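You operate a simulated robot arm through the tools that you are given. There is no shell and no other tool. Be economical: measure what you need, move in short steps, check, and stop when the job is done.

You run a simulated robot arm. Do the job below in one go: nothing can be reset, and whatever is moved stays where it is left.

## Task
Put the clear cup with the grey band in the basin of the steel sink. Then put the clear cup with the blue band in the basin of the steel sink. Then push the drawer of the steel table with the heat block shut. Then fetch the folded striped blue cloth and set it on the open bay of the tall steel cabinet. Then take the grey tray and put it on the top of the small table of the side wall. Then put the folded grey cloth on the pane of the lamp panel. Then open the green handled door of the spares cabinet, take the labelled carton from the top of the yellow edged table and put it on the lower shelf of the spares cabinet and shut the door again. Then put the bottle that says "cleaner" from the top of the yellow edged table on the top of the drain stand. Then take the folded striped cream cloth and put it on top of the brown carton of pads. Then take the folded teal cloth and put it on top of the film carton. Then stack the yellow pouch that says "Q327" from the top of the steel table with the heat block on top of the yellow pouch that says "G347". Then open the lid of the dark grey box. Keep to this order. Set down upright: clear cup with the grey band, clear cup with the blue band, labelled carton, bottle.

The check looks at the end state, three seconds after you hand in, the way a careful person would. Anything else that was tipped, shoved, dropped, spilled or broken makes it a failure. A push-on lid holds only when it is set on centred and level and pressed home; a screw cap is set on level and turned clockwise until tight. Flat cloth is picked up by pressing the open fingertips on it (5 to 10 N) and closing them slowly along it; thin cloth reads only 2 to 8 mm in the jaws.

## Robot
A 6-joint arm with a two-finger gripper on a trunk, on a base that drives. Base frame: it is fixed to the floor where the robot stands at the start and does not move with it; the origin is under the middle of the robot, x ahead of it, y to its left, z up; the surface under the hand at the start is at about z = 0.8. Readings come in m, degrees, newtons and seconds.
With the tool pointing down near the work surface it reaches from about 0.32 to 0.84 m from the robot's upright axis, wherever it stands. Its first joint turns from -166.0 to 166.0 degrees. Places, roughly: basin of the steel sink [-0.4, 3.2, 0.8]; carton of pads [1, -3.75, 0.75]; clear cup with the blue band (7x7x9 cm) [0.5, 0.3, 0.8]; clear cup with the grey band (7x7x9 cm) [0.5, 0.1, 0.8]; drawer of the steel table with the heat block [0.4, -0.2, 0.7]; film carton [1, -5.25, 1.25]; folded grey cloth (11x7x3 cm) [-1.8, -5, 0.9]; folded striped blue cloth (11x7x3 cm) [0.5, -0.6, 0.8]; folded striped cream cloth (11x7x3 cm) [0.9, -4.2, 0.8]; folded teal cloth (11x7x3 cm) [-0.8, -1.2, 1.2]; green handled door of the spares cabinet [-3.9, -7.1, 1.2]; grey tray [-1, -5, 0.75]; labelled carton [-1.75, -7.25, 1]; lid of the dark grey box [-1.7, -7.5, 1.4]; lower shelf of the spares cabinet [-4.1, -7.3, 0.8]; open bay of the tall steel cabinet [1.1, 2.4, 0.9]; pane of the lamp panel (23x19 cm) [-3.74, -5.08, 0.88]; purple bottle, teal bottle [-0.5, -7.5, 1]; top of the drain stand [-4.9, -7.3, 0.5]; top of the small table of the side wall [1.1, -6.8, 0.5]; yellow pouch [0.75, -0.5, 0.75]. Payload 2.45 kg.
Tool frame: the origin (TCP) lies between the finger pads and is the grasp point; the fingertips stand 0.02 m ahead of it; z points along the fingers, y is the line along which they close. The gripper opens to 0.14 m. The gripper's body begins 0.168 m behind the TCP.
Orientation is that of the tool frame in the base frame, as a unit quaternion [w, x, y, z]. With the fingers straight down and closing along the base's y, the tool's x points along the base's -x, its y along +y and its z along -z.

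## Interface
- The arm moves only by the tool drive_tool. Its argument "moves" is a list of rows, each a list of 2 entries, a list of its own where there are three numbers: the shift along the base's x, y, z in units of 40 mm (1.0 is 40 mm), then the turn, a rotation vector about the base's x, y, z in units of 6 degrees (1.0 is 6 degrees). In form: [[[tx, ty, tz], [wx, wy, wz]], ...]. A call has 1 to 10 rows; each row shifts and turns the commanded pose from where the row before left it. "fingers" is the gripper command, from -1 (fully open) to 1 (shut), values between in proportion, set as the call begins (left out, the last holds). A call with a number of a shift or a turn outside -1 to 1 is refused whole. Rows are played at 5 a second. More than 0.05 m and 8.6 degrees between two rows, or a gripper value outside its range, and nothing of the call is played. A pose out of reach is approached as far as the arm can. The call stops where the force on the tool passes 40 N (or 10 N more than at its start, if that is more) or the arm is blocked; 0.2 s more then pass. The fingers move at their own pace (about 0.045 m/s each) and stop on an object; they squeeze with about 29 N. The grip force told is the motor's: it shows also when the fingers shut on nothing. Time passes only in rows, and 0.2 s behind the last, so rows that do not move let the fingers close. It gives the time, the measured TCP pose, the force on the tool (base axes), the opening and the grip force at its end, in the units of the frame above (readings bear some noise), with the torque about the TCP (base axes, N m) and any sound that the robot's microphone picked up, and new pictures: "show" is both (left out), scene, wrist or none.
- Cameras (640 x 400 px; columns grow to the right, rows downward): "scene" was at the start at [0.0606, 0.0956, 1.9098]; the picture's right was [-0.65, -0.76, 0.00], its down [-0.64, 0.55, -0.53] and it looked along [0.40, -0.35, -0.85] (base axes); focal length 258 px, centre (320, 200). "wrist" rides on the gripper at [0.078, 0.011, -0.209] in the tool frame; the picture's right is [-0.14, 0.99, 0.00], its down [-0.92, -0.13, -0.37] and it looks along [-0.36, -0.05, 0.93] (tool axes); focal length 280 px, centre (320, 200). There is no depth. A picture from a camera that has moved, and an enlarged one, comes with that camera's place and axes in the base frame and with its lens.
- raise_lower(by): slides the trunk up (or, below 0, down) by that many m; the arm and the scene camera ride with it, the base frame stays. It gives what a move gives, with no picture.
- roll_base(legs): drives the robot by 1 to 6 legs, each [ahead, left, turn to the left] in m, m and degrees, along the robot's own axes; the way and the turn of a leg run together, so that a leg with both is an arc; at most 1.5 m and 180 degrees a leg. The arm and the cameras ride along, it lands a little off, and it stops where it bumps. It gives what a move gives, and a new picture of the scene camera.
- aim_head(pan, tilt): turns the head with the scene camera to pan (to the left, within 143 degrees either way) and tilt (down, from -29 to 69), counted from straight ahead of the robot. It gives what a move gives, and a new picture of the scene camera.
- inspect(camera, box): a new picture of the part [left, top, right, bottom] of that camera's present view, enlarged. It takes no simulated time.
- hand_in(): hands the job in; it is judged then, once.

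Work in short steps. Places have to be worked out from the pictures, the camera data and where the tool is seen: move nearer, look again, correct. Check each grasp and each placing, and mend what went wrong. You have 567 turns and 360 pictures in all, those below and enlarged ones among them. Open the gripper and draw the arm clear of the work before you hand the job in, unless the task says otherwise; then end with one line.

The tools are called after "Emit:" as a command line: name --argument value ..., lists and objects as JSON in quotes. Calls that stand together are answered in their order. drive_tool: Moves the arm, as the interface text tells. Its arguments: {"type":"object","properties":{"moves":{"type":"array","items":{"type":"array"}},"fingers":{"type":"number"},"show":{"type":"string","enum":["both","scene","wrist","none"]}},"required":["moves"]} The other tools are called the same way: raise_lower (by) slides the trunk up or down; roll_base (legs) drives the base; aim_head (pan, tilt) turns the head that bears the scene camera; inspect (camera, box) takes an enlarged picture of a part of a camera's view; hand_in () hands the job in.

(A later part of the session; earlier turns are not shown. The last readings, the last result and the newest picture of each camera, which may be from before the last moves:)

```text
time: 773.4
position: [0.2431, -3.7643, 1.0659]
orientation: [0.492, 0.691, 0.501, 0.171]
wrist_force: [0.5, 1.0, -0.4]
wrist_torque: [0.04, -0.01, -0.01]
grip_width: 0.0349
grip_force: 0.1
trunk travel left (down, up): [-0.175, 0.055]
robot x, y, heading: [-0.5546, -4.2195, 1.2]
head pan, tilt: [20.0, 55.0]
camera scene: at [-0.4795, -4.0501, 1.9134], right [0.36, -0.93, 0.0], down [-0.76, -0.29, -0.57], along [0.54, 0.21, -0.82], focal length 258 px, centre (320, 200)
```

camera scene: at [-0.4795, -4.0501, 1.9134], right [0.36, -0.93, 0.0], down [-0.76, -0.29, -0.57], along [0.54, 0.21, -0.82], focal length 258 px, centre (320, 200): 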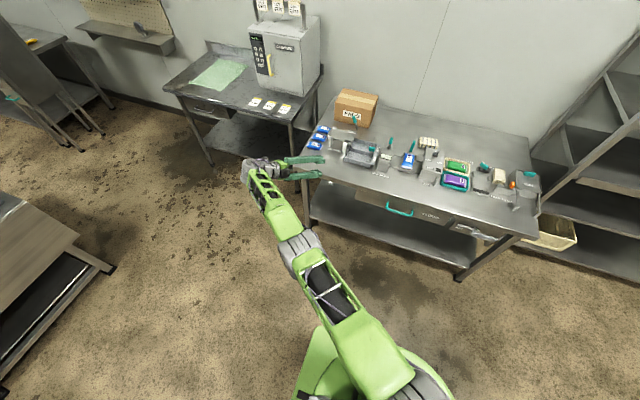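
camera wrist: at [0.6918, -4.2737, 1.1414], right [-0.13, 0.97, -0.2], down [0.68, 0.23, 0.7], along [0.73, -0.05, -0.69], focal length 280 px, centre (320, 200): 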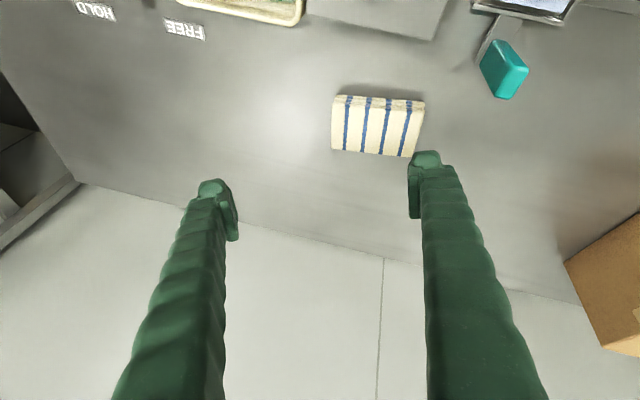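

The arm is fully stretched there. Drawing the hand inward without rotation to see whether this pose family is free.

Emit:
drive_tool --moves '[[[-0.6, -0.4, 0], [0, 0, 0]], [[-0.6, -0.4, 0], [0, 0, 0]], [[-0.6, -0.4, 0], [0, 0, 0]], [[-0.6, -0.4, 0], [0, 0, 0]], [[-0.6, -0.4, 0], [0, 0, 0]], [[-0.6, -0.4, 0], [0, 0, 0]]]' --fingers 0.5 --show "none"

```text
time: 774.8
position: [0.2423, -3.7643, 1.0659]
orientation: [0.491, 0.691, 0.501, 0.171]
wrist_force: [0.1, 0.5, -0.3]
wrist_torque: [-0.01, 0.02, 0.0]
grip_width: 0.035
grip_force: 0.1
out of reach, approached as far as the arm can: row 1, 2, 3, 4, 5, 6
trunk travel left (down, up): [-0.175, 0.055]
robot x, y, heading: [-0.5558, -4.2151, 1.2]
head pan, tilt: [20.0, 55.0]
```

The limit is on that rotation side, so I'll swing the opposite way (right→up→forward side).

Emit:
drive_tool --moves '[[[-0.4, -0.3, 0], [-0.69, 0.72, 0]], [[-0.4, -0.3, 0], [-0.69, 0.72, 0]], [[-0.4, -0.3, 0], [-0.69, 0.72, 0]], [[-0.4, -0.3, 0], [-0.69, 0.72, 0]], [[-0.4, -0.3, 0], [-0.69, 0.72, 0]], [[-0.4, -0.3, 0], [-0.69, 0.72, 0]], [[-0.4, -0.3, 0], [-0.69, 0.72, 0]], [[-0.4, -0.3, 0], [-0.69, 0.72, 0]], [[-0.4, -0.3, 0], [-0.69, 0.72, 0]], [[-0.4, -0.3, 0], [-0.69, 0.72, 0]]]' --fingers 0.5 --show "none"

Emit:
drive_tool --moves '[[[-0.2, -0.1, 0], [-0.69, 0.72, 0]], [[-0.2, -0.1, 0], [-0.69, 0.72, 0]], [[0, 0, 0], [-0.69, 0.72, 0]], [[0, 0, 0], [-0.69, 0.72, 0]], [[0, 0, 0], [-0.69, 0.72, 0]], [[0, 0, 0], [-0.69, 0.72, 0]], [[0, 0, 0], [-0.69, 0.72, 0]], [[0, 0, 0], [-0.69, 0.72, 0]], [[0, 0, 0], [-0.69, 0.72, 0]], [[0, 0, 0], [-0.69, 0.72, 0]]]' --fingers 0.5 --show "none"

```text
time: 777.0
position: [0.1019, -3.8585, 1.0579]
orientation: [0.484, 0.491, 0.67, -0.276]
wrist_force: [-1.0, 0.3, -0.7]
wrist_torque: [0.01, 0.02, 0.0]
grip_width: 0.0352
grip_force: 0.1
out of reach, approached as far as the arm can: row 1, 2, 3, 4, 5, 7, 9, 10
trunk travel left (down, up): [-0.175, 0.055]
robot x, y, heading: [-0.5539, -4.2154, 0.9]
head pan, tilt: [20.0, 55.0]
```

```text
time: 779.2
position: [0.032, -3.9822, 1.0782]
orientation: [0.348, 0.157, 0.665, -0.642]
wrist_force: [-0.1, 0.2, -0.7]
wrist_torque: [-0.01, -0.01, 0.0]
grip_width: 0.0352
grip_force: 0.0
out of reach, approached as far as the arm can: row 1, 2, 3, 4, 5, 6, 7, 8, 9, 10
trunk travel left (down, up): [-0.175, 0.055]
robot x, y, heading: [-0.5509, -4.2153, 1.4]
head pan, tilt: [20.0, 55.0]
```

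Emit:
drive_tool --moves '[[[0, 0, 0.2], [-0.69, 0.72, 0]], [[0, 0, 0.2], [-0.69, 0.72, 0]], [[0, 0, 0.2], [-0.69, 0.72, 0]], [[0, 0, 0.2], [-0.69, 0.72, 0]], [[0, 0, 0.2], [-0.69, 0.72, 0]], [[0, 0, 0.2], [-0.69, 0.72, 0]], [[0, 0, 0.2], [-0.69, 0.72, 0]], [[0, 0, 0.2], [-0.69, 0.72, 0]], [[0, 0, 0], [-0.69, 0.72, 0]], [[0, 0, 0], [-0.69, 0.72, 0]]]' --fingers 0.5 --show "scene"

```text
time: 781.4
position: [-0.008, -4.1203, 1.1404]
orientation: [-0.119, 0.224, -0.49, 0.834]
wrist_force: [-0.7, 0.2, -0.2]
wrist_torque: [-0.02, -0.01, 0.0]
grip_width: 0.0349
grip_force: 0.0
out of reach, approached as far as the arm can: row 1, 2, 3, 4, 5, 6, 7, 8, 9, 10
trunk travel left (down, up): [-0.175, 0.055]
robot x, y, heading: [-0.5503, -4.218, 0.9]
head pan, tilt: [20.0, 55.0]
camera scene: at [-0.4796, -4.0499, 1.9134], right [0.36, -0.93, 0.0], down [-0.76, -0.29, -0.57], along [0.54, 0.21, -0.82], focal length 258 px, centre (320, 200)
```

scene: 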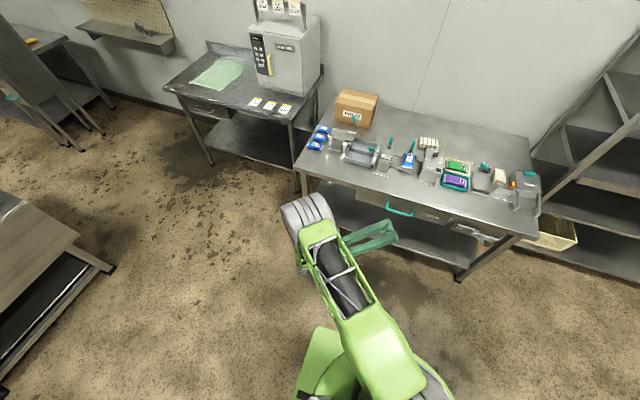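

This direction works. Now yawing the hand forward.

Emit:
drive_tool --moves '[[[0.2, 0, 0], [0, 0, 1]], [[0.2, 0, 0], [0, 0, 1]], [[0.2, 0, 0], [0, 0, 1]], [[0.2, 0, 0], [0, 0, 1]], [[0.2, 0, 0], [0, 0, 1]], [[0.2, 0, 0], [0, 0, 1]], [[0.2, 0, 0], [0, 0, 1]], [[0.2, 0, 0], [0, 0, 1]], [[0.2, 0, 0], [0, 0, 1]]]' --fingers 0.5 --show "none"

```text
time: 783.4
position: [-0.0092, -4.0108, 1.1447]
orientation: [-0.441, 0.436, -0.402, 0.674]
wrist_force: [0.6, -1.3, 1.0]
wrist_torque: [0.02, -0.02, 0.03]
grip_width: 0.035
grip_force: 0.0
out of reach, approached as far as the arm can: row 1, 2, 3, 4, 5, 6, 7, 8, 9
trunk travel left (down, up): [-0.175, 0.055]
robot x, y, heading: [-0.5509, -4.2154, 0.9]
head pan, tilt: [20.0, 55.0]
```

Emit:
drive_tool --moves '[[[0.3, -0.3, 0], [0, 1, 0]], [[0.3, -0.3, 0], [0, 1, 0]], [[0.3, -0.3, 0], [0, 1, 0]], [[0.3, -0.3, -0.2], [0, 1, 0]], [[0.3, -0.3, -0.2], [0, 1, 0]], [[0, -0.3, -0.3], [0, 1, 0]], [[0, -0.3, -0.3], [0, 1, 0]], [[0, -0.3, -0.3], [0, 1, 0]], [[0, -0.3, -0.3], [0, 1, 0]], [[0, -0.3, -0.3], [0, 1, 0]]]' --fingers 0.5 --show "none"

```text
time: 785.6
position: [0.0513, -4.1297, 1.0682]
orientation: [-0.196, 0.715, -0.56, 0.37]
wrist_force: [-0.5, 0.0, 0.1]
wrist_torque: [0.0, -0.01, 0.03]
grip_width: 0.035
grip_force: 0.1
trunk travel left (down, up): [-0.175, 0.055]
robot x, y, heading: [-0.5509, -4.2156, 1.1]
head pan, tilt: [20.0, 55.0]
```

Good — no limits, pitch ≈49°. Rolling the hand about its own axis toward the normal orientation.

Emit:
drive_tool --moves '[[[0.1, 0, 0], [0.75, -0.13, -0.65]], [[0.1, 0, 0], [0.75, -0.13, -0.65]], [[0.1, 0, 0], [0.75, -0.13, -0.65]], [[0.1, 0, 0], [0.75, -0.13, -0.65]], [[0.1, 0, 0], [0.75, -0.13, -0.65]], [[0, 0, 0], [0.75, -0.13, -0.65]], [[0, 0, 0], [0.75, -0.13, -0.65]], [[0, 0, 0], [0.75, -0.13, -0.65]], [[0, 0, 0], [0.75, -0.13, -0.65]], [[0, 0, 0], [0.75, -0.13, -0.65]]]' --fingers 0.5 --show "none"

Emit:
drive_tool --moves '[[[0, 0, 0], [0.75, -0.13, -0.65]], [[0, 0, 0], [0.75, -0.13, -0.65]], [[0, 0, 0], [0.75, -0.13, -0.65]], [[0, 0, 0], [0.75, -0.13, -0.65]], [[0, 0, 0], [0.75, -0.13, -0.65]], [[0, 0, 0], [0.75, -0.13, -0.65]], [[0, 0, 0], [0.75, -0.13, -0.65]], [[0, 0, 0], [0.6, -0.1, -0.52]]]' --fingers 0.5 --show "none"

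```text
time: 787.8
position: [0.0705, -4.1291, 1.0697]
orientation: [0.355, -0.337, 0.844, -0.221]
wrist_force: [-0.5, -0.2, -0.5]
wrist_torque: [-0.01, 0.01, -0.03]
grip_width: 0.0349
grip_force: 0.1
trunk travel left (down, up): [-0.175, 0.055]
robot x, y, heading: [-0.5477, -4.2159, 0.9]
head pan, tilt: [20.0, 55.0]
```

```text
time: 789.6
position: [0.071, -4.13, 1.0685]
orientation: [0.412, 0.025, 0.909, -0.061]
wrist_force: [-0.1, 0.0, -0.1]
wrist_torque: [0.01, 0.02, -0.01]
grip_width: 0.035
grip_force: 0.0
trunk travel left (down, up): [-0.175, 0.055]
robot x, y, heading: [-0.5507, -4.219, 1.1]
head pan, tilt: [20.0, 55.0]
```

Normal orientation with no limits hit. Pitching down to vertical to test.

Emit:
drive_tool --moves '[[[-0.2, 0, 0], [0, 1, 0.1]], [[-0.2, 0, 0], [0, 1, 0.1]], [[-0.2, 0, 0], [0, 1, 0.1]], [[-0.2, 0, 0], [0, 1, 0.1]], [[-0.2, 0, 0], [0, 1, 0.1]], [[0, 0, 0], [0, 1, 0.1]], [[0, 0, 0], [0, 1, 0.1]], [[0, 0, 0], [0, 1, 0.1]]]' --fingers 0.5 --show "none"

```text
time: 791.4
position: [0.0314, -4.1309, 1.0695]
orientation: [0.008, -0.039, 0.998, -0.047]
wrist_force: [-0.1, 0.3, -0.1]
wrist_torque: [0.01, 0.01, 0.03]
grip_width: 0.0345
grip_force: 0.0
trunk travel left (down, up): [-0.175, 0.055]
robot x, y, heading: [-0.5533, -4.2194, 1.0]
head pan, tilt: [20.0, 55.0]
```

Un-flipped: the hand is free again. Levelling, setting a 30° pitch, and driving back to the bench.

Emit:
drive_tool --moves '[[[0, -0.4, 0], [0.45, 0.1, -0.36]], [[0.3, -0.4, 0.1], [0.45, 0.1, -0.36]], [[0.5, -0.4, 0.2], [0, -1, 0]], [[0.5, -0.4, 0.2], [0, -1, 0]], [[0.5, -0.4, 0.2], [0, -1, 0]], [[0.5, -0.3, 0], [0, -1, 0]], [[0.5, 0, 0], [0, -1, 0]]]' --fingers -1 --show "none"

Emit:
roll_base --legs '[[0.6, -0.02, -1]]'

Emit:
drive_tool --moves '[[[0, 0, 0], [0, 0, 0]]]' --fingers -1 --show "wrist"

```text
time: 793.0
position: [0.1432, -4.2213, 1.0969]
orientation: [0.258, -0.002, 0.966, 0.0]
wrist_force: [-0.3, -0.1, 0.4]
wrist_torque: [-0.02, 0.0, 0.01]
grip_width: 0.1398
grip_force: 0.1
trunk travel left (down, up): [-0.175, 0.055]
robot x, y, heading: [-0.5541, -4.2158, 0.9]
head pan, tilt: [20.0, 55.0]
```

```text
time: 796.4
position: [0.7495, -4.2406, 1.0967]
orientation: [0.258, 0.002, 0.966, -0.002]
wrist_force: [0.4, 0.9, 0.3]
wrist_torque: [0.03, 0.0, -0.01]
grip_width: 0.14
grip_force: 0.0
trunk travel left (down, up): [-0.175, 0.055]
robot x, y, heading: [0.0513, -4.2285, 0.8]
head pan, tilt: [20.0, 55.0]
camera scene: at [0.1282, -4.0629, 1.9134], right [0.35, -0.94, 0.0], down [-0.77, -0.29, -0.57], along [0.54, 0.2, -0.82], focal length 258 px, centre (320, 200)
```

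scene: 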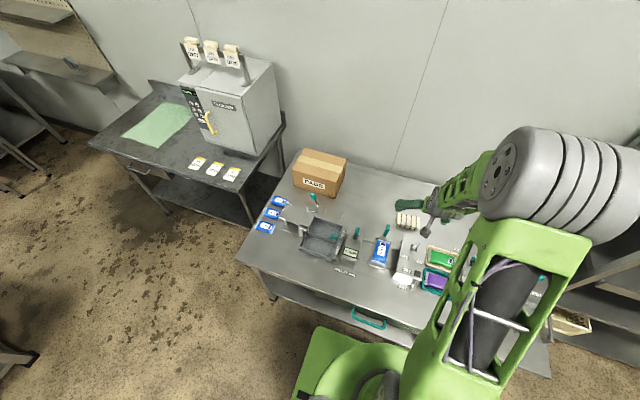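

```text
time: 796.8
position: [0.7487, -4.241, 1.0974]
orientation: [0.258, 0.003, 0.966, -0.003]
wrist_force: [0.8, 0.0, -0.3]
wrist_torque: [0.0, -0.01, 0.0]
grip_width: 0.14
grip_force: 0.1
trunk travel left (down, up): [-0.175, 0.055]
robot x, y, heading: [0.0528, -4.2299, 0.3]
head pan, tilt: [20.0, 55.0]
camera wrist: at [0.5778, -4.2282, 1.2383], right [0.13, 0.99, 0.07], down [0.61, -0.13, 0.78], along [0.78, -0.06, -0.62], focal length 280 px, centre (320, 200)
```

wrist: 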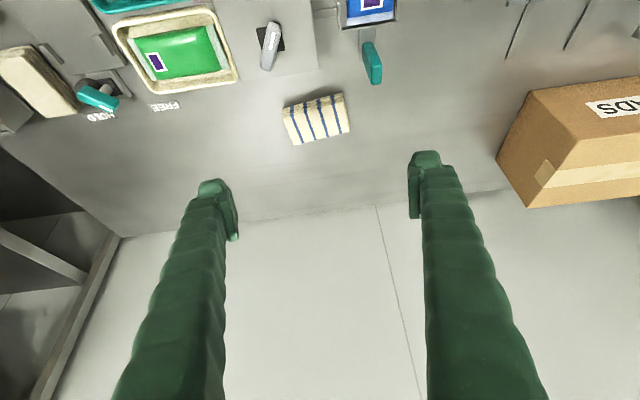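

Cloth pinned at (0.867, -4.245, top 0.828). Moving forward, then down onto it.

Emit:
drive_tool --moves '[[[0.75, -0.1, -0.4], [0, 0, 0.3]], [[0.75, 0, -0.5], [0, 0, 0.3]], [[0.75, 0, -0.5], [0, 0, 0]], [[0.7, 0, -0.6], [0, 0, 0]], [[0, 0, -0.8], [0, 0, 0]], [[0, 0, -0.8], [0, 0, 0]], [[0, 0, -0.8], [0, 0, 0]], [[0, 0, -0.8], [0, 0, 0]], [[0, 0, -0.8], [0, 0, 0]]]' --fingers -1 --show "wrist"

```text
time: 798.8
position: [0.8661, -4.2431, 0.8578]
orientation: [0.258, -0.027, 0.966, 0.005]
wrist_force: [1.0, -0.3, 0.0]
wrist_torque: [-0.04, 0.02, -0.01]
grip_width: 0.1401
grip_force: 0.0
trunk travel left (down, up): [-0.175, 0.055]
robot x, y, heading: [0.0507, -4.2303, 0.4]
head pan, tilt: [20.0, 55.0]
camera wrist: at [0.6951, -4.2411, 0.9985], right [0.06, 1.0, 0.07], down [0.62, -0.09, 0.78], along [0.78, -0.01, -0.62], focal length 280 px, centre (320, 200)
```

wrist: 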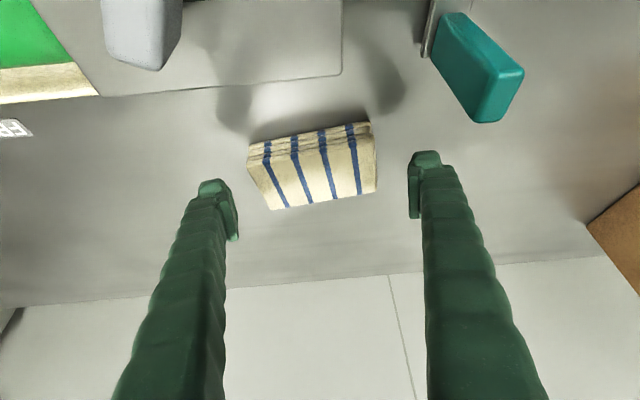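

Aligned. Lowering 2.5 cm, closing and lifting.

Emit:
drive_tool --moves '[[[0, -0.15, -0.35], [0, 0, 0.5]], [[0, 0, -0.3], [0, 0, 0.3]]]' --fingers -1 --show "none"

Emit:
drive_tool --moves '[[[0, 0, 0], [0, 0, 0]], [[0, 0, 0], [0, 0, 0]], [[0, 0, 0], [0, 0, 0]], [[0, 0, 0], [0, 0, 0]], [[0, 0, 0], [0, 0, 0]], [[0, 0, 0.3], [0, 0, 0]], [[0, 0, 0.5], [0, 0, 0]], [[0, 0, 0.7], [0, 0, 0]], [[0, 0, 0.8], [0, 0, 0]]]' --fingers 1 --show "wrist"

```text
time: 799.4
position: [0.8638, -4.2482, 0.8294]
orientation: [0.257, -0.068, 0.964, 0.017]
wrist_force: [0.2, 0.5, 0.4]
wrist_torque: [-0.02, 0.03, 0.01]
grip_width: 0.1399
grip_force: 0.0
trunk travel left (down, up): [-0.175, 0.055]
robot x, y, heading: [0.0485, -4.2321, 0.5]
head pan, tilt: [20.0, 55.0]
```

```text
time: 801.4
position: [0.87, -4.2505, 0.9255]
orientation: [0.258, -0.067, 0.964, 0.016]
wrist_force: [-0.4, 0.4, -0.2]
wrist_torque: [0.0, -0.02, 0.02]
grip_width: 0.1114
grip_force: 28.8
trunk travel left (down, up): [-0.175, 0.055]
robot x, y, heading: [0.0533, -4.2255, 0.5]
head pan, tilt: [20.0, 55.0]
camera wrist: at [0.6989, -4.263, 1.0657], right [-0.02, 1.0, 0.07], down [0.63, -0.04, 0.78], along [0.78, 0.06, -0.62], focal length 280 px, centre (320, 200)
```

wrist: 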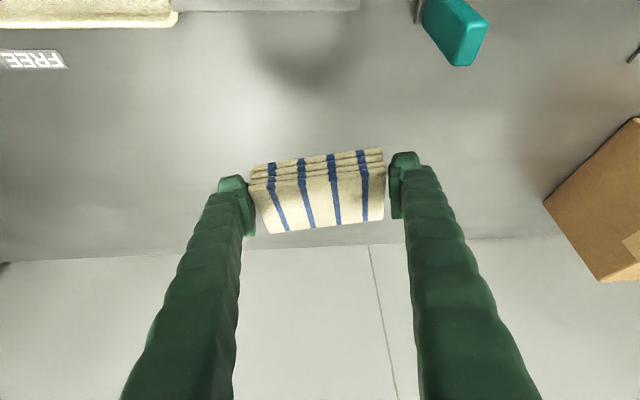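

Cloth held. Carton top triangulated at ≈(1.045, -3.73, z 0.88). Raising, then moving the base left 0.5 m.

Emit:
drive_tool --moves '[[[0, 0, 0.9], [0, 0, -0.8]], [[0, 0, 0.9], [0, 0, 0]], [[0, 0, 0.9], [0, 0, 0]], [[0, 0, 0.9], [0, 0, 0]]]' --fingers 1 --show "none"

Emit:
roll_base --legs '[[0.03, 0.51, -0.5]]'

Emit:
drive_tool --moves '[[[0.6, 0, -0.2], [0, -0.5, 0]], [[0.7, 0, -0.3], [0, -0.5, 0]], [[0.7, 0, -0.3], [0, -0.5, 0]]]' --fingers 1 --show "wrist"

```text
time: 802.4
position: [0.8677, -4.2472, 1.069]
orientation: [0.258, -0.021, 0.966, 0.008]
wrist_force: [-0.2, -0.1, -0.1]
wrist_torque: [0.04, -0.04, 0.05]
grip_width: 0.1109
grip_force: 28.5
trunk travel left (down, up): [-0.175, 0.055]
robot x, y, heading: [0.0532, -4.2276, 0.3]
head pan, tilt: [20.0, 55.0]
```

```text
time: 807.4
position: [0.8955, -3.7432, 1.0686]
orientation: [0.258, -0.02, 0.966, 0.004]
wrist_force: [-0.3, 0.1, -1.0]
wrist_torque: [0.01, 0.01, 0.0]
grip_width: 0.1108
grip_force: 29.0
trunk travel left (down, up): [-0.175, 0.055]
robot x, y, heading: [0.0809, -3.711, -0.5]
head pan, tilt: [20.0, 55.0]
camera scene: at [0.1584, -3.5457, 1.9134], right [0.33, -0.94, 0.0], down [-0.77, -0.27, -0.57], along [0.54, 0.19, -0.82], focal length 258 px, centre (320, 200)
```

scene: 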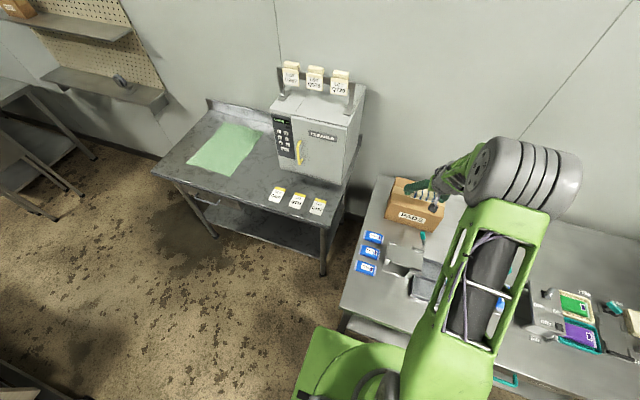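

```text
time: 808.2
position: [0.971, -3.739, 1.0331]
orientation: [0.325, -0.102, 0.94, -0.021]
wrist_force: [0.3, -0.3, -0.2]
wrist_torque: [0.03, 0.16, 0.01]
grip_width: 0.1108
grip_force: 29.0
trunk travel left (down, up): [-0.175, 0.055]
robot x, y, heading: [0.0784, -3.709, -0.6]
head pan, tilt: [20.0, 55.0]
camera wrist: at [0.7816, -3.7497, 1.1475], right [-0.07, 1.0, -0.02], down [0.5, 0.06, 0.86], along [0.86, 0.05, -0.5], focal length 280 px, centre (320, 200)
```

wrist: 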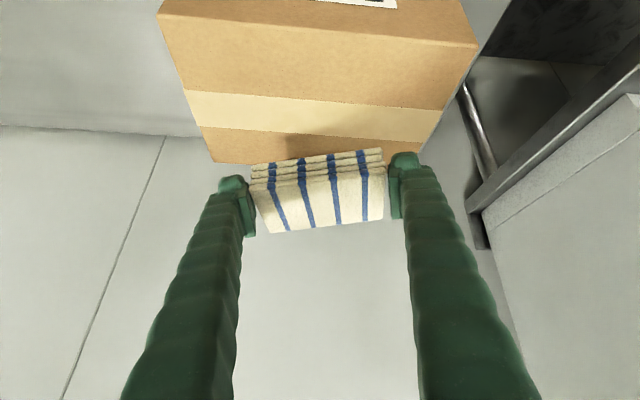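

Carton top spans x 0.92–1.11; centre ≈(1.015, -3.745). Moving forward 4.5 cm and lowering.

Emit:
drive_tool --moves '[[[0.55, -0.1, 0], [0.3, 0, 0]], [[0.55, 0, -0.4], [0, 0, 0]], [[0, 0, -0.6], [0, 0, 0]], [[0, 0, -0.6], [0, 0, 0]], [[0, 0, -0.5], [0, 0, 0]], [[0, 0, -0.2], [0, 0, 0]], [[0, 0, -0.15], [0, 0, 0]]]' --fingers 1 --show "none"

```text
time: 809.4
position: [1.0179, -3.7421, 0.973]
orientation: [0.341, -0.015, 0.94, 0.017]
wrist_force: [0.7, -1.3, 14.8]
wrist_torque: [-0.04, 0.17, 0.01]
grip_width: 0.1114
grip_force: 28.9
out of reach, approached as far as the arm can: row 1
trunk travel left (down, up): [-0.175, 0.055]
robot x, y, heading: [0.0813, -3.7143, -0.3]
head pan, tilt: [20.0, 55.0]
stopped in row 5: the force on the tool passed its limit at 46 N (the readings are from after the stop); the commanded pose is now the measured one
```

Contact at z 0.973 — carton top is higher than thought. Checking the view before releasing.

Emit:
drive_tool --moves '[[[0, 0, 0.1], [0, 0, 0]]]' --fingers 1 --show "wrist"

```text
time: 809.8
position: [1.0166, -3.7411, 0.9723]
orientation: [0.339, -0.014, 0.941, 0.017]
wrist_force: [2.6, -1.0, 4.2]
wrist_torque: [0.06, -0.04, -0.05]
grip_width: 0.1111
grip_force: 28.9
trunk travel left (down, up): [-0.175, 0.055]
robot x, y, heading: [0.0796, -3.7117, -0.4]
head pan, tilt: [20.0, 55.0]
camera wrist: at [0.8242, -3.7406, 1.0819], right [0.07, 0.99, 0.11], down [0.48, -0.13, 0.87], along [0.87, -0.01, -0.48], focal length 280 px, centre (320, 200)
```

wrist: 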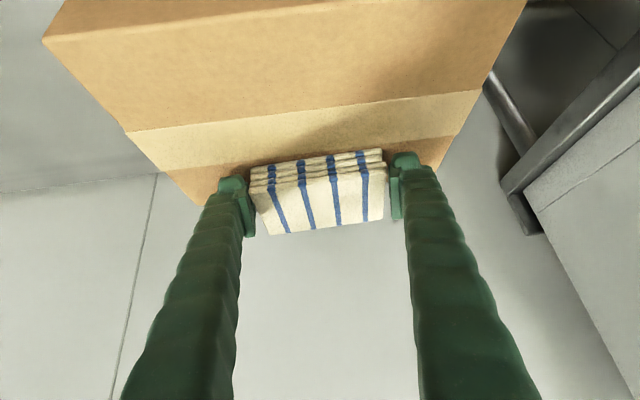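

The cloth is near the rear edge; lifting slightly and moving 5.5 cm back to the tape's centre.

Emit:
drive_tool --moves '[[[0, 0, 0.5], [0, 0, 0]], [[-0.7, 0, 0], [0, 0, 0]], [[-0.7, 0, 0], [0, 0, 0]], [[0, 0, -0.3], [0, 0, 0]], [[0, 0, -0.12], [0, 0, 0]], [[0, 0, -0.12], [0, 0, 0]]]' --fingers 1 --show "wrist"

```text
time: 811.2
position: [0.9616, -3.7421, 0.9716]
orientation: [0.339, -0.014, 0.94, 0.018]
wrist_force: [-2.0, -1.0, 7.0]
wrist_torque: [0.04, 0.17, 0.02]
grip_width: 0.1109
grip_force: 29.4
trunk travel left (down, up): [-0.175, 0.055]
robot x, y, heading: [0.0804, -3.71, -0.5]
head pan, tilt: [20.0, 55.0]
camera wrist: at [0.7687, -3.742, 1.0815], right [0.07, 0.99, 0.11], down [0.48, -0.13, 0.87], along [0.88, -0.01, -0.48], focal length 280 px, centre (320, 200)
```

wrist: 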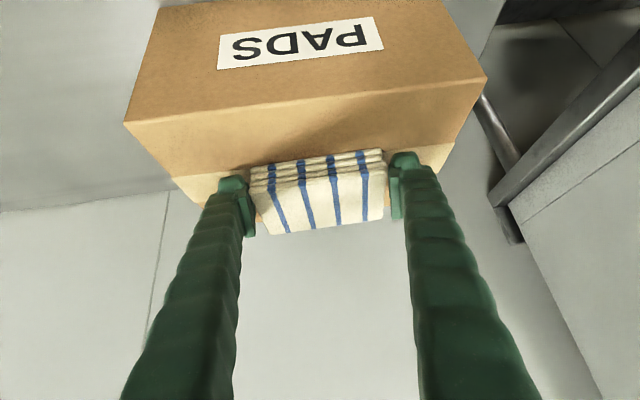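

Now centred on the carton's tape and touching. Opening, rising, and checking.

Emit:
drive_tool --moves '[[[0, 0, 0], [0, 0, 0]], [[0, 0, 0], [0, 0, 0]], [[0, 0, 0], [0, 0, 0]]]' --fingers -1 --show "none"

Emit:
drive_tool --moves '[[[0, 0, 0.4], [0, 0, 0]], [[0, 0, 0.8], [0, 0, 0]], [[-0.3, 0, 0.8], [0, 0, 0]], [[-0.8, 0, 0.4], [0, 0.5, 0]], [[-0.8, 0, 0.2], [0, 0.5, 0]], [[-0.8, 0, 0], [0, 0.5, 0]], [[-0.8, 0, 0], [0, 0.3, 0]]]' --fingers -1 --show "wrist"

```text
time: 812.0
position: [0.9618, -3.7417, 0.9696]
orientation: [0.338, -0.015, 0.941, 0.017]
wrist_force: [0.0, -0.7, -0.4]
wrist_torque: [0.0, 0.04, -0.03]
grip_width: 0.1399
grip_force: 0.1
trunk travel left (down, up): [-0.175, 0.055]
robot x, y, heading: [0.0807, -3.7075, -0.3]
head pan, tilt: [20.0, 55.0]
```

```text
time: 813.6
position: [0.8207, -3.7429, 1.0746]
orientation: [0.249, -0.013, 0.968, 0.018]
wrist_force: [0.9, 0.2, -0.5]
wrist_torque: [-0.04, -0.01, -0.04]
grip_width: 0.1401
grip_force: 0.0
trunk travel left (down, up): [-0.175, 0.055]
robot x, y, heading: [0.0814, -3.7118, -0.5]
head pan, tilt: [20.0, 55.0]
camera wrist: at [0.6522, -3.7428, 1.2181], right [0.09, 0.99, 0.1], down [0.63, -0.13, 0.76], along [0.77, -0.01, -0.64], focal length 280 px, centre (320, 200)
```

wrist: 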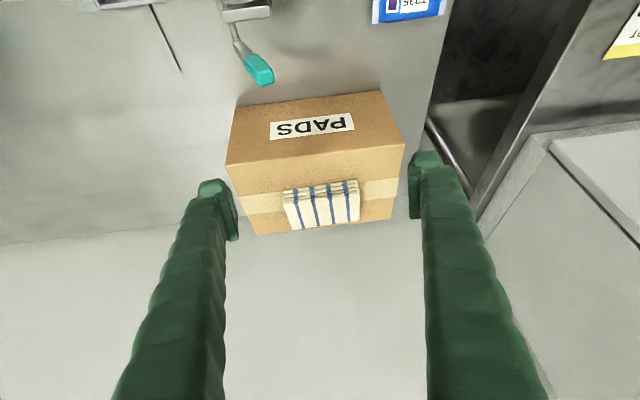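

Cream cloth done. Now to the teal cloth at the DRY machine's ledge: backing off, turning, and reversing up the aisle.

Emit:
roll_base --legs '[[-0.53, 0, 0], [0, 0, -89.6], [0, 0.5, 0], [-1.5, 0, 0], [-1.0, 0, 0]]'

```text
time: 836.5
position: [-0.0534, -1.9644, 1.0733]
orientation: [0.192, 0.663, 0.706, -0.159]
wrist_force: [0.2, -1.4, 0.3]
wrist_torque: [-0.05, -0.01, 0.02]
grip_width: 0.1402
grip_force: 0.1
trunk travel left (down, up): [-0.175, 0.055]
robot x, y, heading: [-0.0532, -1.2184, -88.2]
head pan, tilt: [20.0, 55.0]
camera scene: at [0.1179, -1.2946, 1.9134], right [-0.93, -0.37, 0.0], down [-0.3, 0.76, -0.57], along [0.21, -0.53, -0.82], focal length 258 px, centre (320, 200)
```

scene: 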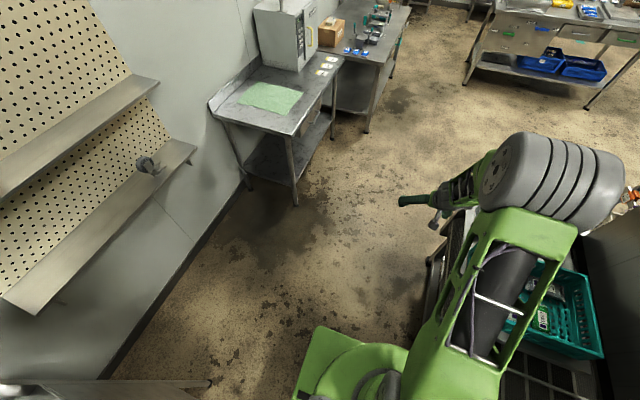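

Emit:
roll_base --legs '[[-0.3, 0.05, -1.5], [-0.8, 0, 0], [0, -0.7, 0]]'

Emit:
aim_head --pan 10 --tilt 40

```text
time: 848.7
position: [-0.7346, -0.8834, 1.073]
orientation: [0.191, 0.666, 0.703, -0.161]
wrist_force: [-0.4, -0.4, 0.6]
wrist_torque: [0.01, -0.02, 0.02]
grip_width: 0.1399
grip_force: 0.1
trunk travel left (down, up): [-0.175, 0.055]
robot x, y, heading: [-0.7222, -0.1438, -88.6]
head pan, tilt: [20.0, 55.0]
camera scene: at [-0.5581, -0.2166, 1.9134], right [-0.93, -0.36, 0.0], down [-0.3, 0.76, -0.57], along [0.21, -0.54, -0.82], focal length 258 px, centre (320, 200)
```

scene: 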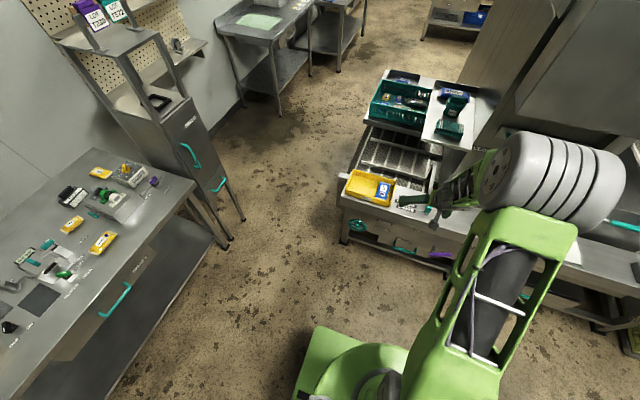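

```text
time: 849.5
position: [-0.7348, -0.8839, 1.0729]
orientation: [0.19, 0.666, 0.703, -0.161]
wrist_force: [0.1, 0.0, -0.2]
wrist_torque: [0.05, 0.02, 0.04]
grip_width: 0.1398
grip_force: 0.0
trunk travel left (down, up): [-0.175, 0.055]
robot x, y, heading: [-0.721, -0.1433, -89.0]
head pan, tilt: [10.0, 40.0]
camera scene: at [-0.5675, -0.2328, 1.934], right [-0.98, -0.19, 0.0], down [-0.12, 0.63, -0.77], along [0.15, -0.75, -0.64], focal length 258 px, centre (320, 200)
```

scene: 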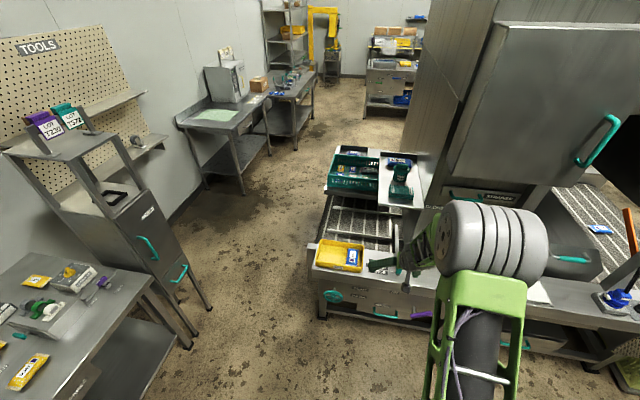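

Emit:
inspect --camera "scene" --box '[320, 130, 480, 260]'

```text
3.08 times, centred on (400, 195) of scene
camera zoom: at [-0.5675, -0.2328, 1.934], right [-0.98, -0.19, 0.0], down [-0.12, 0.63, -0.77], along [0.15, -0.75, -0.64], focal length 794 px, centre (74, 215)
```

zoom: 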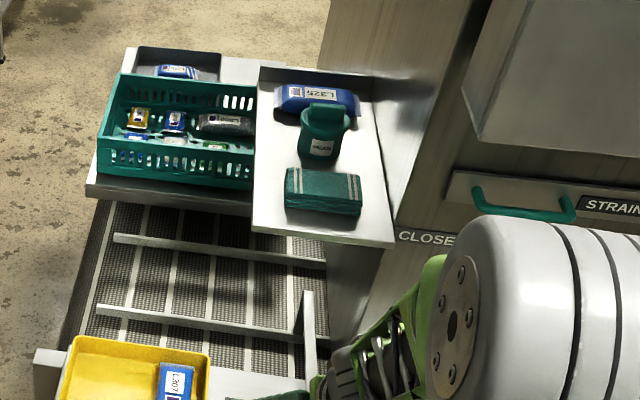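

Teal cloth ≈(-0.75, -1.2, ledge z≈1.2), long side roughly along x. Raising and pitching the hand to ~48°, then advancing the base.

Emit:
raise_lower --by 0.05

Emit:
drive_tool --moves '[[[0, 0, 0.7], [-0.9, 0, 0]], [[0, 0, 0.7], [-0.9, 0, 0]], [[0, 0, 0.7], [-0.9, 0, 0]], [[0, 0, 0.7], [-0.9, 0, 0]], [[-0.1, 0, 0.7], [0, 0, 0.8]], [[-0.1, 0, 0.7], [0, 0, 0.8]], [[0, 0, 0.7], [0, 0, 0]]]' --fingers -1 --show "none"

```text
time: 850.4
position: [-0.7354, -0.8846, 1.1229]
orientation: [0.191, 0.666, 0.703, -0.161]
wrist_force: [-1.2, 0.5, 0.4]
wrist_torque: [-0.01, -0.03, -0.03]
grip_width: 0.1399
grip_force: 0.0
trunk travel left (down, up): [-0.225, 0.005]
robot x, y, heading: [-0.723, -0.1418, -88.9]
head pan, tilt: [10.0, 40.0]
```

```text
time: 852.0
position: [-0.7407, -0.8829, 1.3108]
orientation: [0.336, 0.56, 0.711, -0.262]
wrist_force: [-0.6, 0.1, 0.0]
wrist_torque: [-0.01, 0.0, -0.01]
grip_width: 0.1401
grip_force: 0.0
out of reach, approached as far as the arm can: row 1
trunk travel left (down, up): [-0.225, 0.005]
robot x, y, heading: [-0.7206, -0.14, -89.0]
head pan, tilt: [10.0, 40.0]
```

Emit:
roll_base --legs '[[0.28, 0.0, 0]]'

Emit:
drive_tool --moves '[[[0, 0, 0], [0, 0, -0.5]]]' --fingers -1 --show "wrist"

```text
time: 853.9
position: [-0.7406, -1.1672, 1.3111]
orientation: [0.334, 0.564, 0.708, -0.263]
wrist_force: [-1.0, -0.4, 0.2]
wrist_torque: [0.03, 0.01, 0.0]
grip_width: 0.1399
grip_force: 0.1
trunk travel left (down, up): [-0.225, 0.005]
robot x, y, heading: [-0.721, -0.4232, -89.3]
head pan, tilt: [10.0, 40.0]
camera scene: at [-0.5634, -0.518, 1.984], right [-0.98, -0.19, 0.0], down [-0.12, 0.63, -0.77], along [0.14, -0.75, -0.64], focal length 258 px, centre (320, 200)
```

scene: 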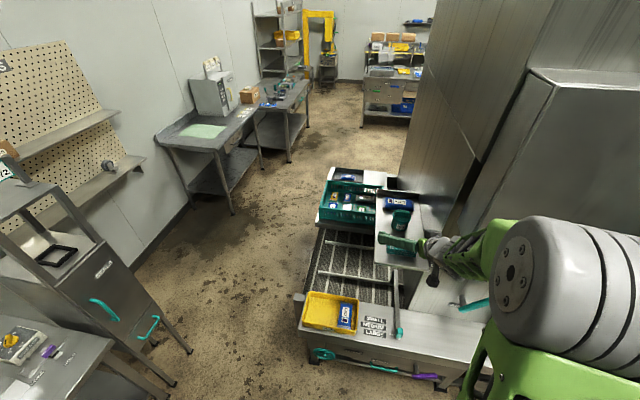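

```text
time: 854.3
position: [-0.7409, -1.1658, 1.3104]
orientation: [0.327, 0.582, 0.693, -0.271]
wrist_force: [-0.8, -0.8, 0.1]
wrist_torque: [0.03, 0.01, -0.01]
grip_width: 0.1399
grip_force: 0.1
trunk travel left (down, up): [-0.225, 0.005]
robot x, y, heading: [-0.7207, -0.4238, -89.3]
head pan, tilt: [10.0, 40.0]
camera wrist: at [-0.7661, -0.9576, 1.3828], right [0.99, 0.09, 0.11], down [-0.08, -0.32, 0.94], along [0.12, -0.94, -0.31], focal length 280 px, centre (320, 200)
```

wrist: 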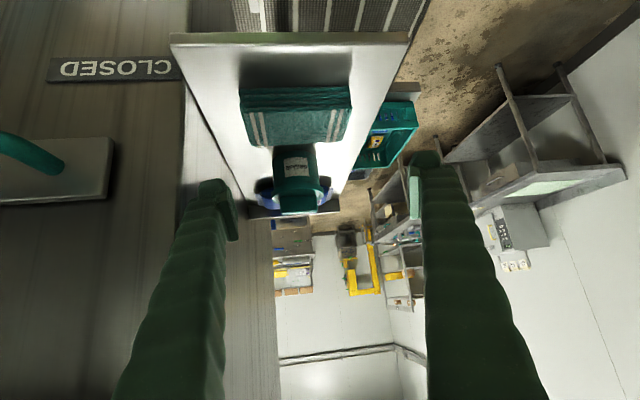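

Cloth centre ≈(-0.748, -1.24, top ≈1.195). Moving onto it.

Emit:
drive_tool --moves '[[[-0.1, -0.6, -0.5], [0, 0, 0]], [[0, -0.6, -0.5], [0, 0, 0]], [[0, -0.65, -0.4], [0, 0, 0]], [[0, 0, -0.7], [0, 0, 0]]]' --fingers -1 --show "wrist"

```text
time: 855.3
position: [-0.7445, -1.242, 1.2279]
orientation: [0.328, 0.582, 0.692, -0.273]
wrist_force: [-0.5, 0.8, -0.2]
wrist_torque: [0.0, 0.0, 0.0]
grip_width: 0.1402
grip_force: 0.0
trunk travel left (down, up): [-0.225, 0.005]
robot x, y, heading: [-0.72, -0.4246, -89.2]
head pan, tilt: [10.0, 40.0]
camera wrist: at [-0.7702, -1.0323, 1.2996], right [0.99, 0.09, 0.11], down [-0.08, -0.32, 0.94], along [0.12, -0.94, -0.31], focal length 280 px, centre (320, 200)
```

wrist: 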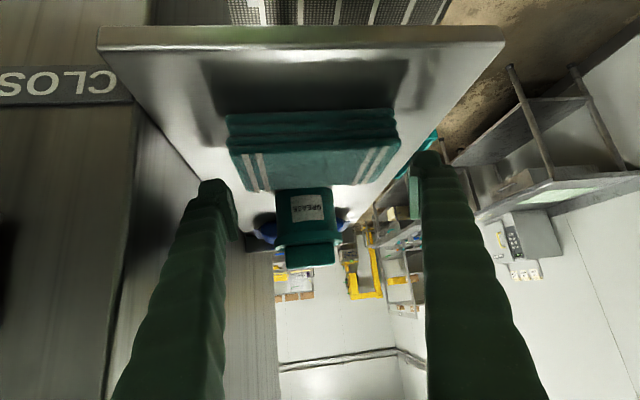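

Aligned. Lowering 1.6 cm, closing and lifting.

Emit:
drive_tool --moves '[[[-0.12, 0.2, -0.2], [0, 0, 0]], [[0, 0, -0.2], [0, 0, 0]]]' --fingers -1 --show "none"

Emit:
drive_tool --moves '[[[0, 0, 0], [0, 0, 0]], [[0, 0, 0], [0, 0, 0]], [[0, 0, 0], [0, 0, 0]], [[0, 0, 0], [0, 0, 0]], [[0, 0, 0], [0, 0, 0]], [[0, 0, 0.3], [0, 0, 0]], [[0, 0, 0.5], [0, 0, 0]], [[0, 0.3, 0.5], [0, 0, 0]]]' --fingers 1 --show "wrist"

```text
time: 855.9
position: [-0.7496, -1.2327, 1.2096]
orientation: [0.327, 0.581, 0.694, -0.27]
wrist_force: [-0.5, 0.3, -0.9]
wrist_torque: [0.03, 0.01, 0.01]
grip_width: 0.14
grip_force: 0.1
trunk travel left (down, up): [-0.225, 0.005]
robot x, y, heading: [-0.7139, -0.4246, -89.2]
head pan, tilt: [10.0, 40.0]
```

```text
time: 857.7
position: [-0.7502, -1.2196, 1.2629]
orientation: [0.328, 0.581, 0.693, -0.272]
wrist_force: [0.8, 0.9, -0.1]
wrist_torque: [-0.04, 0.01, 0.0]
grip_width: 0.1236
grip_force: 28.6
trunk travel left (down, up): [-0.225, 0.005]
robot x, y, heading: [-0.7194, -0.4275, -89.4]
head pan, tilt: [10.0, 40.0]
camera wrist: at [-0.7761, -1.0108, 1.3347], right [0.99, 0.09, 0.11], down [-0.08, -0.32, 0.94], along [0.12, -0.94, -0.31], focal length 280 px, centre (320, 200)
```

wrist: 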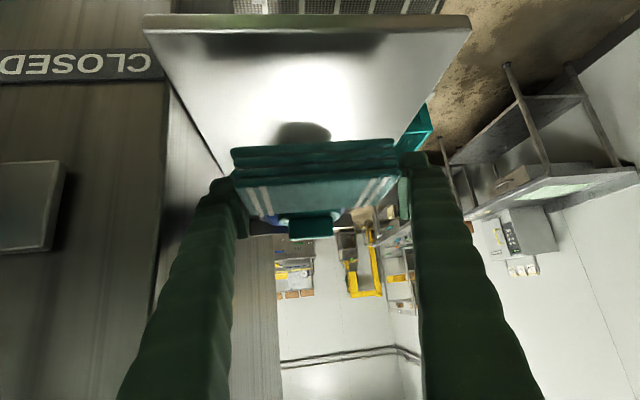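

Teal cloth gripped and lifted. Backing out and driving down the aisle to the rack with the FILM carton.

Emit:
drive_tool --moves '[[[0, 0.3, 0.6], [0, 0, 0]], [[0, 0.5, 0.3], [0, 0, 0]]]' --fingers 1 --show "none"

Emit:
roll_base --legs '[[-0.35, 0, -0.5], [0, 0.77, 0], [1.5, 0, 0], [1.5, 0, 0], [1.1, -0.05, 0]]'

```text
time: 858.3
position: [-0.7506, -1.1889, 1.3003]
orientation: [0.327, 0.582, 0.693, -0.271]
wrist_force: [0.2, -0.9, -0.1]
wrist_torque: [-0.04, -0.01, 0.0]
grip_width: 0.1233
grip_force: 28.5
trunk travel left (down, up): [-0.225, 0.005]
robot x, y, heading: [-0.7166, -0.4259, -89.1]
head pan, tilt: [10.0, 40.0]
```

```text
time: 886.7
position: [-0.2213, -4.8996, 1.3003]
orientation: [0.314, 0.614, 0.665, -0.287]
wrist_force: [-0.3, 0.9, -0.2]
wrist_torque: [0.01, 0.03, -0.03]
grip_width: 0.1231
grip_force: 29.1
trunk travel left (down, up): [-0.225, 0.005]
robot x, y, heading: [-0.1176, -4.1437, -94.6]
head pan, tilt: [10.0, 40.0]
camera scene: at [0.0266, -4.248, 1.9841], right [-1.0, -0.09, 0.0], down [-0.06, 0.64, -0.77], along [0.07, -0.76, -0.64], focal length 258 px, centre (320, 200)
```

scene: 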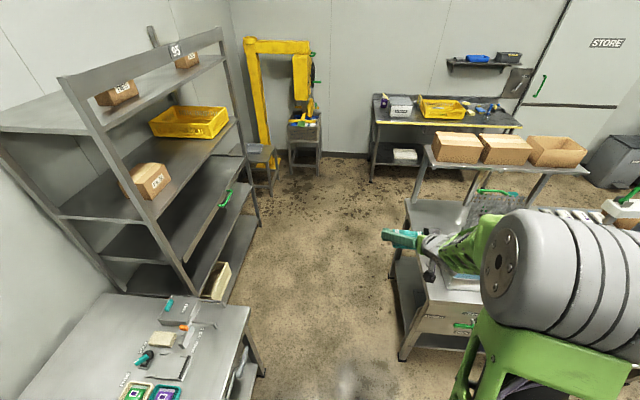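

FILM carton top ≈(1.007, -5.26, 1.25), next shelf above at ≈1.6. Advancing beside the rack and turning to face it.

Emit:
roll_base --legs '[[0, 0.1, 4.6], [1.08, 0, 0], [0, 0, 89]]'

Emit:
drive_tool --moves '[[[0, 0, 0], [0, 0, 0]]]' --fingers 1 --show "wrist"

```text
time: 897.1
position: [0.7471, -5.3131, 1.3002]
orientation: [0.425, -0.049, 0.904, 0.025]
wrist_force: [-0.2, -0.5, -1.0]
wrist_torque: [0.0, -0.02, 0.0]
grip_width: 0.1232
grip_force: 29.1
trunk travel left (down, up): [-0.225, 0.005]
robot x, y, heading: [-0.0122, -5.2278, -3.3]
head pan, tilt: [10.0, 40.0]
camera scene: at [0.0872, -5.0784, 1.9841], right [0.12, -0.99, 0.0], down [-0.64, -0.08, -0.77], along [0.76, 0.09, -0.64], focal length 258 px, centre (320, 200)
```

scene: 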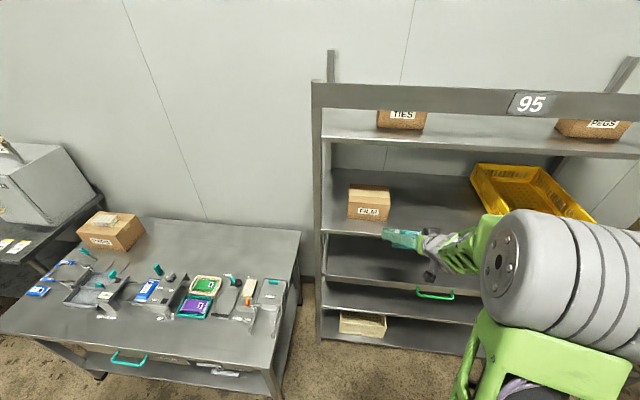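

```text
time: 897.5
position: [0.7471, -5.3108, 1.3007]
orientation: [0.424, -0.048, 0.904, 0.025]
wrist_force: [0.3, 0.3, -1.3]
wrist_torque: [0.02, -0.02, -0.03]
grip_width: 0.1226
grip_force: 28.6
trunk travel left (down, up): [-0.225, 0.005]
robot x, y, heading: [-0.0116, -5.228, -3.1]
head pan, tilt: [10.0, 40.0]
camera wrist: at [0.5365, -5.3251, 1.3725], right [-0.02, 0.99, 0.11], down [0.32, -0.1, 0.94], along [0.95, 0.05, -0.31], focal length 280 px, centre (320, 200)
```

wrist: 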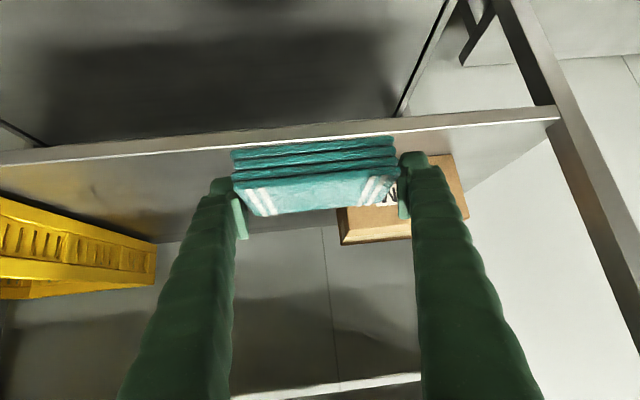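

Shelf z≈1.17, carton top probably ≈1.32. Raising the hand to z≈1.39 and shifting left to face the carton, then looking.

Emit:
drive_tool --moves '[[[0, 0.8, 0.6], [0, 0, 0]], [[0, 0.8, 0.6], [0, 0, 0]], [[0, 0.8, 0.6], [0, 0, 0]], [[0, 0.8, 0.6], [0, 0, 0]]]' --fingers 1 --show "wrist"

```text
time: 898.5
position: [0.7422, -5.1844, 1.3985]
orientation: [0.425, -0.048, 0.903, 0.024]
wrist_force: [0.0, 0.1, 0.0]
wrist_torque: [-0.01, -0.01, -0.01]
grip_width: 0.1228
grip_force: 28.7
trunk travel left (down, up): [-0.225, 0.005]
robot x, y, heading: [-0.0145, -5.2291, -3.1]
head pan, tilt: [10.0, 40.0]
camera wrist: at [0.5318, -5.1967, 1.4692], right [-0.02, 0.99, 0.11], down [0.32, -0.1, 0.94], along [0.95, 0.05, -0.31], focal length 280 px, centre (320, 200)
```

wrist: 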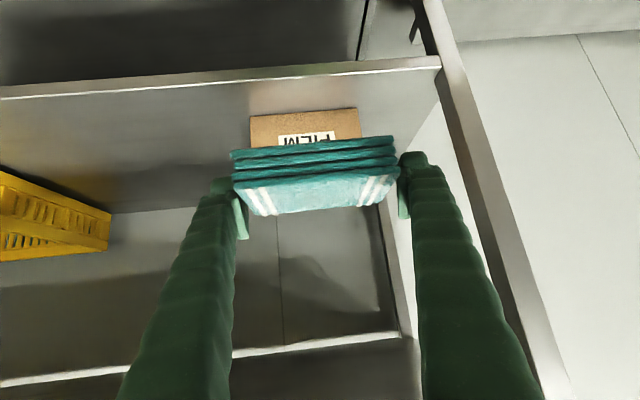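

FILM carton: front x≈0.977, y −5.285…−5.08, top ≈1.30; upper shelf edge z≈1.53. Pitching to ~65°, lowering slightly, and driving in 0.2 m.

Emit:
drive_tool --moves '[[[0, 0, -0.2], [0, -0.85, 0]], [[0, 0, -0.2], [0, -0.85, 0]], [[0, 0, -0.2], [0, -0.85, 0]]]' --fingers 1 --show "none"

Emit:
roll_base --legs '[[0.18, 0, 0]]'

Emit:
drive_tool --moves '[[[0, 0, 0], [0, 0, 0]]]' --fingers 1 --show "wrist"

```text
time: 899.3
position: [0.7392, -5.1745, 1.3799]
orientation: [0.478, -0.06, 0.875, 0.04]
wrist_force: [-0.2, -1.3, 0.2]
wrist_torque: [0.0, 0.02, 0.0]
grip_width: 0.1227
grip_force: 28.5
out of reach, approached as far as the arm can: row 1, 2
trunk travel left (down, up): [-0.225, 0.005]
robot x, y, heading: [-0.0133, -5.2274, -3.0]
head pan, tilt: [10.0, 40.0]
```

```text
time: 900.8
position: [0.9227, -5.1858, 1.3784]
orientation: [0.477, -0.059, 0.876, 0.039]
wrist_force: [-0.4, -0.3, -0.8]
wrist_torque: [0.0, 0.02, -0.03]
grip_width: 0.1225
grip_force: 28.8
trunk travel left (down, up): [-0.225, 0.005]
robot x, y, heading: [0.1693, -5.2394, -2.9]
head pan, tilt: [10.0, 40.0]
camera scene: at [0.272, -5.089, 1.984], right [0.12, -0.99, 0.0], down [-0.64, -0.08, -0.77], along [0.76, 0.09, -0.64], focal length 258 px, centre (320, 200)
```

scene: 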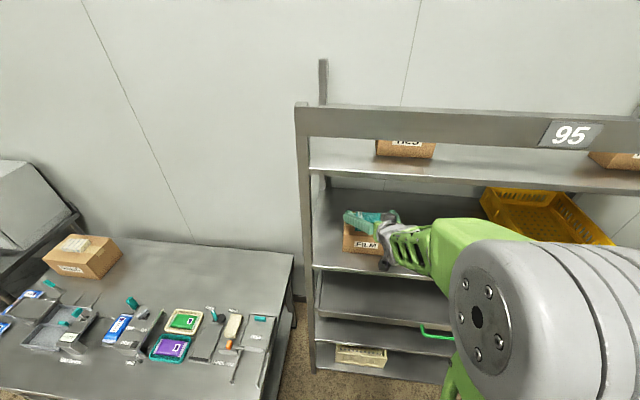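

```text
time: 901.2
position: [0.9221, -5.1866, 1.379]
orientation: [0.478, -0.058, 0.876, 0.039]
wrist_force: [0.2, 0.5, -0.1]
wrist_torque: [0.03, 0.03, 0.02]
grip_width: 0.1228
grip_force: 28.7
trunk travel left (down, up): [-0.225, 0.005]
robot x, y, heading: [0.1713, -5.2368, -3.1]
head pan, tilt: [10.0, 40.0]
camera wrist: at [0.7053, -5.2057, 1.4255], right [-0.06, 0.99, 0.13], down [0.21, -0.11, 0.97], along [0.98, 0.09, -0.2], focal length 280 px, centre (320, 200)
```

wrist: 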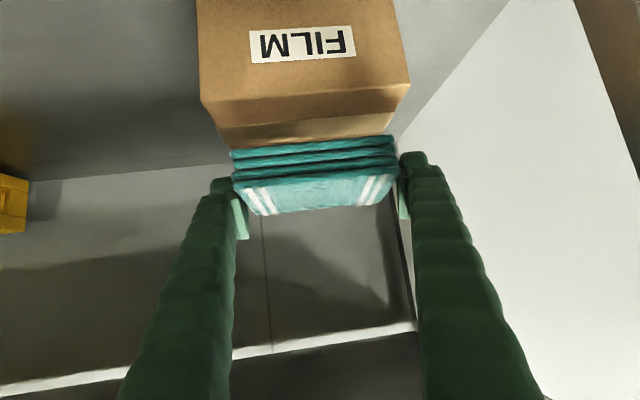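

Carton top is z≈1.25, x 0.977–1.09, centre y −5.184. Moving in 12 cm while descending gently.

Emit:
drive_tool --moves '[[[0.7, 0, -0.2], [0, 0, 0]], [[0.7, 0, -0.2], [0, 0, 0]], [[0.7, 0, -0.3], [0, 0, 0]], [[0.7, 0, -0.4], [0, 0, 0]], [[0, 0, -0.4], [0, 0, 0]], [[0, 0, -0.2], [0, 0, 0]], [[0, 0, -0.15], [0, 0, 0]]]' --fingers 1 --show "wrist"

```text
time: 902.7
position: [1.0377, -5.1837, 1.3199]
orientation: [0.487, -0.057, 0.87, 0.041]
wrist_force: [-0.3, 0.3, 7.1]
wrist_torque: [-0.12, 0.31, 0.0]
grip_width: 0.1229
grip_force: 29.5
trunk travel left (down, up): [-0.225, 0.005]
robot x, y, heading: [0.1658, -5.2412, -3.2]
head pan, tilt: [10.0, 40.0]
stopped in row 7: the force on the tool passed its limit at 52 N (the readings are from after the stop); the commanded pose is now the measured one
camera wrist: at [0.82, -5.2042, 1.3612], right [-0.07, 0.99, 0.13], down [0.18, -0.12, 0.98], along [0.98, 0.09, -0.17], focal length 280 px, centre (320, 200)
```

wrist: 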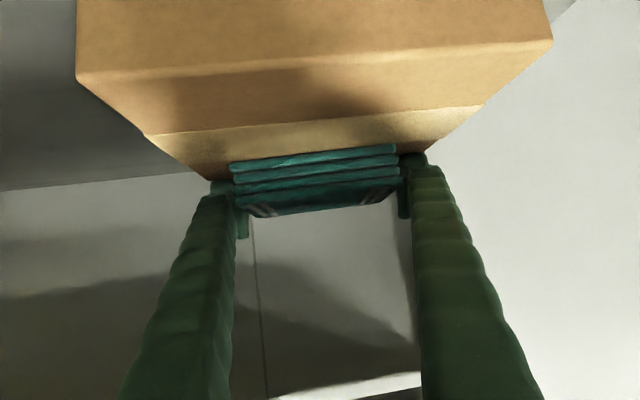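

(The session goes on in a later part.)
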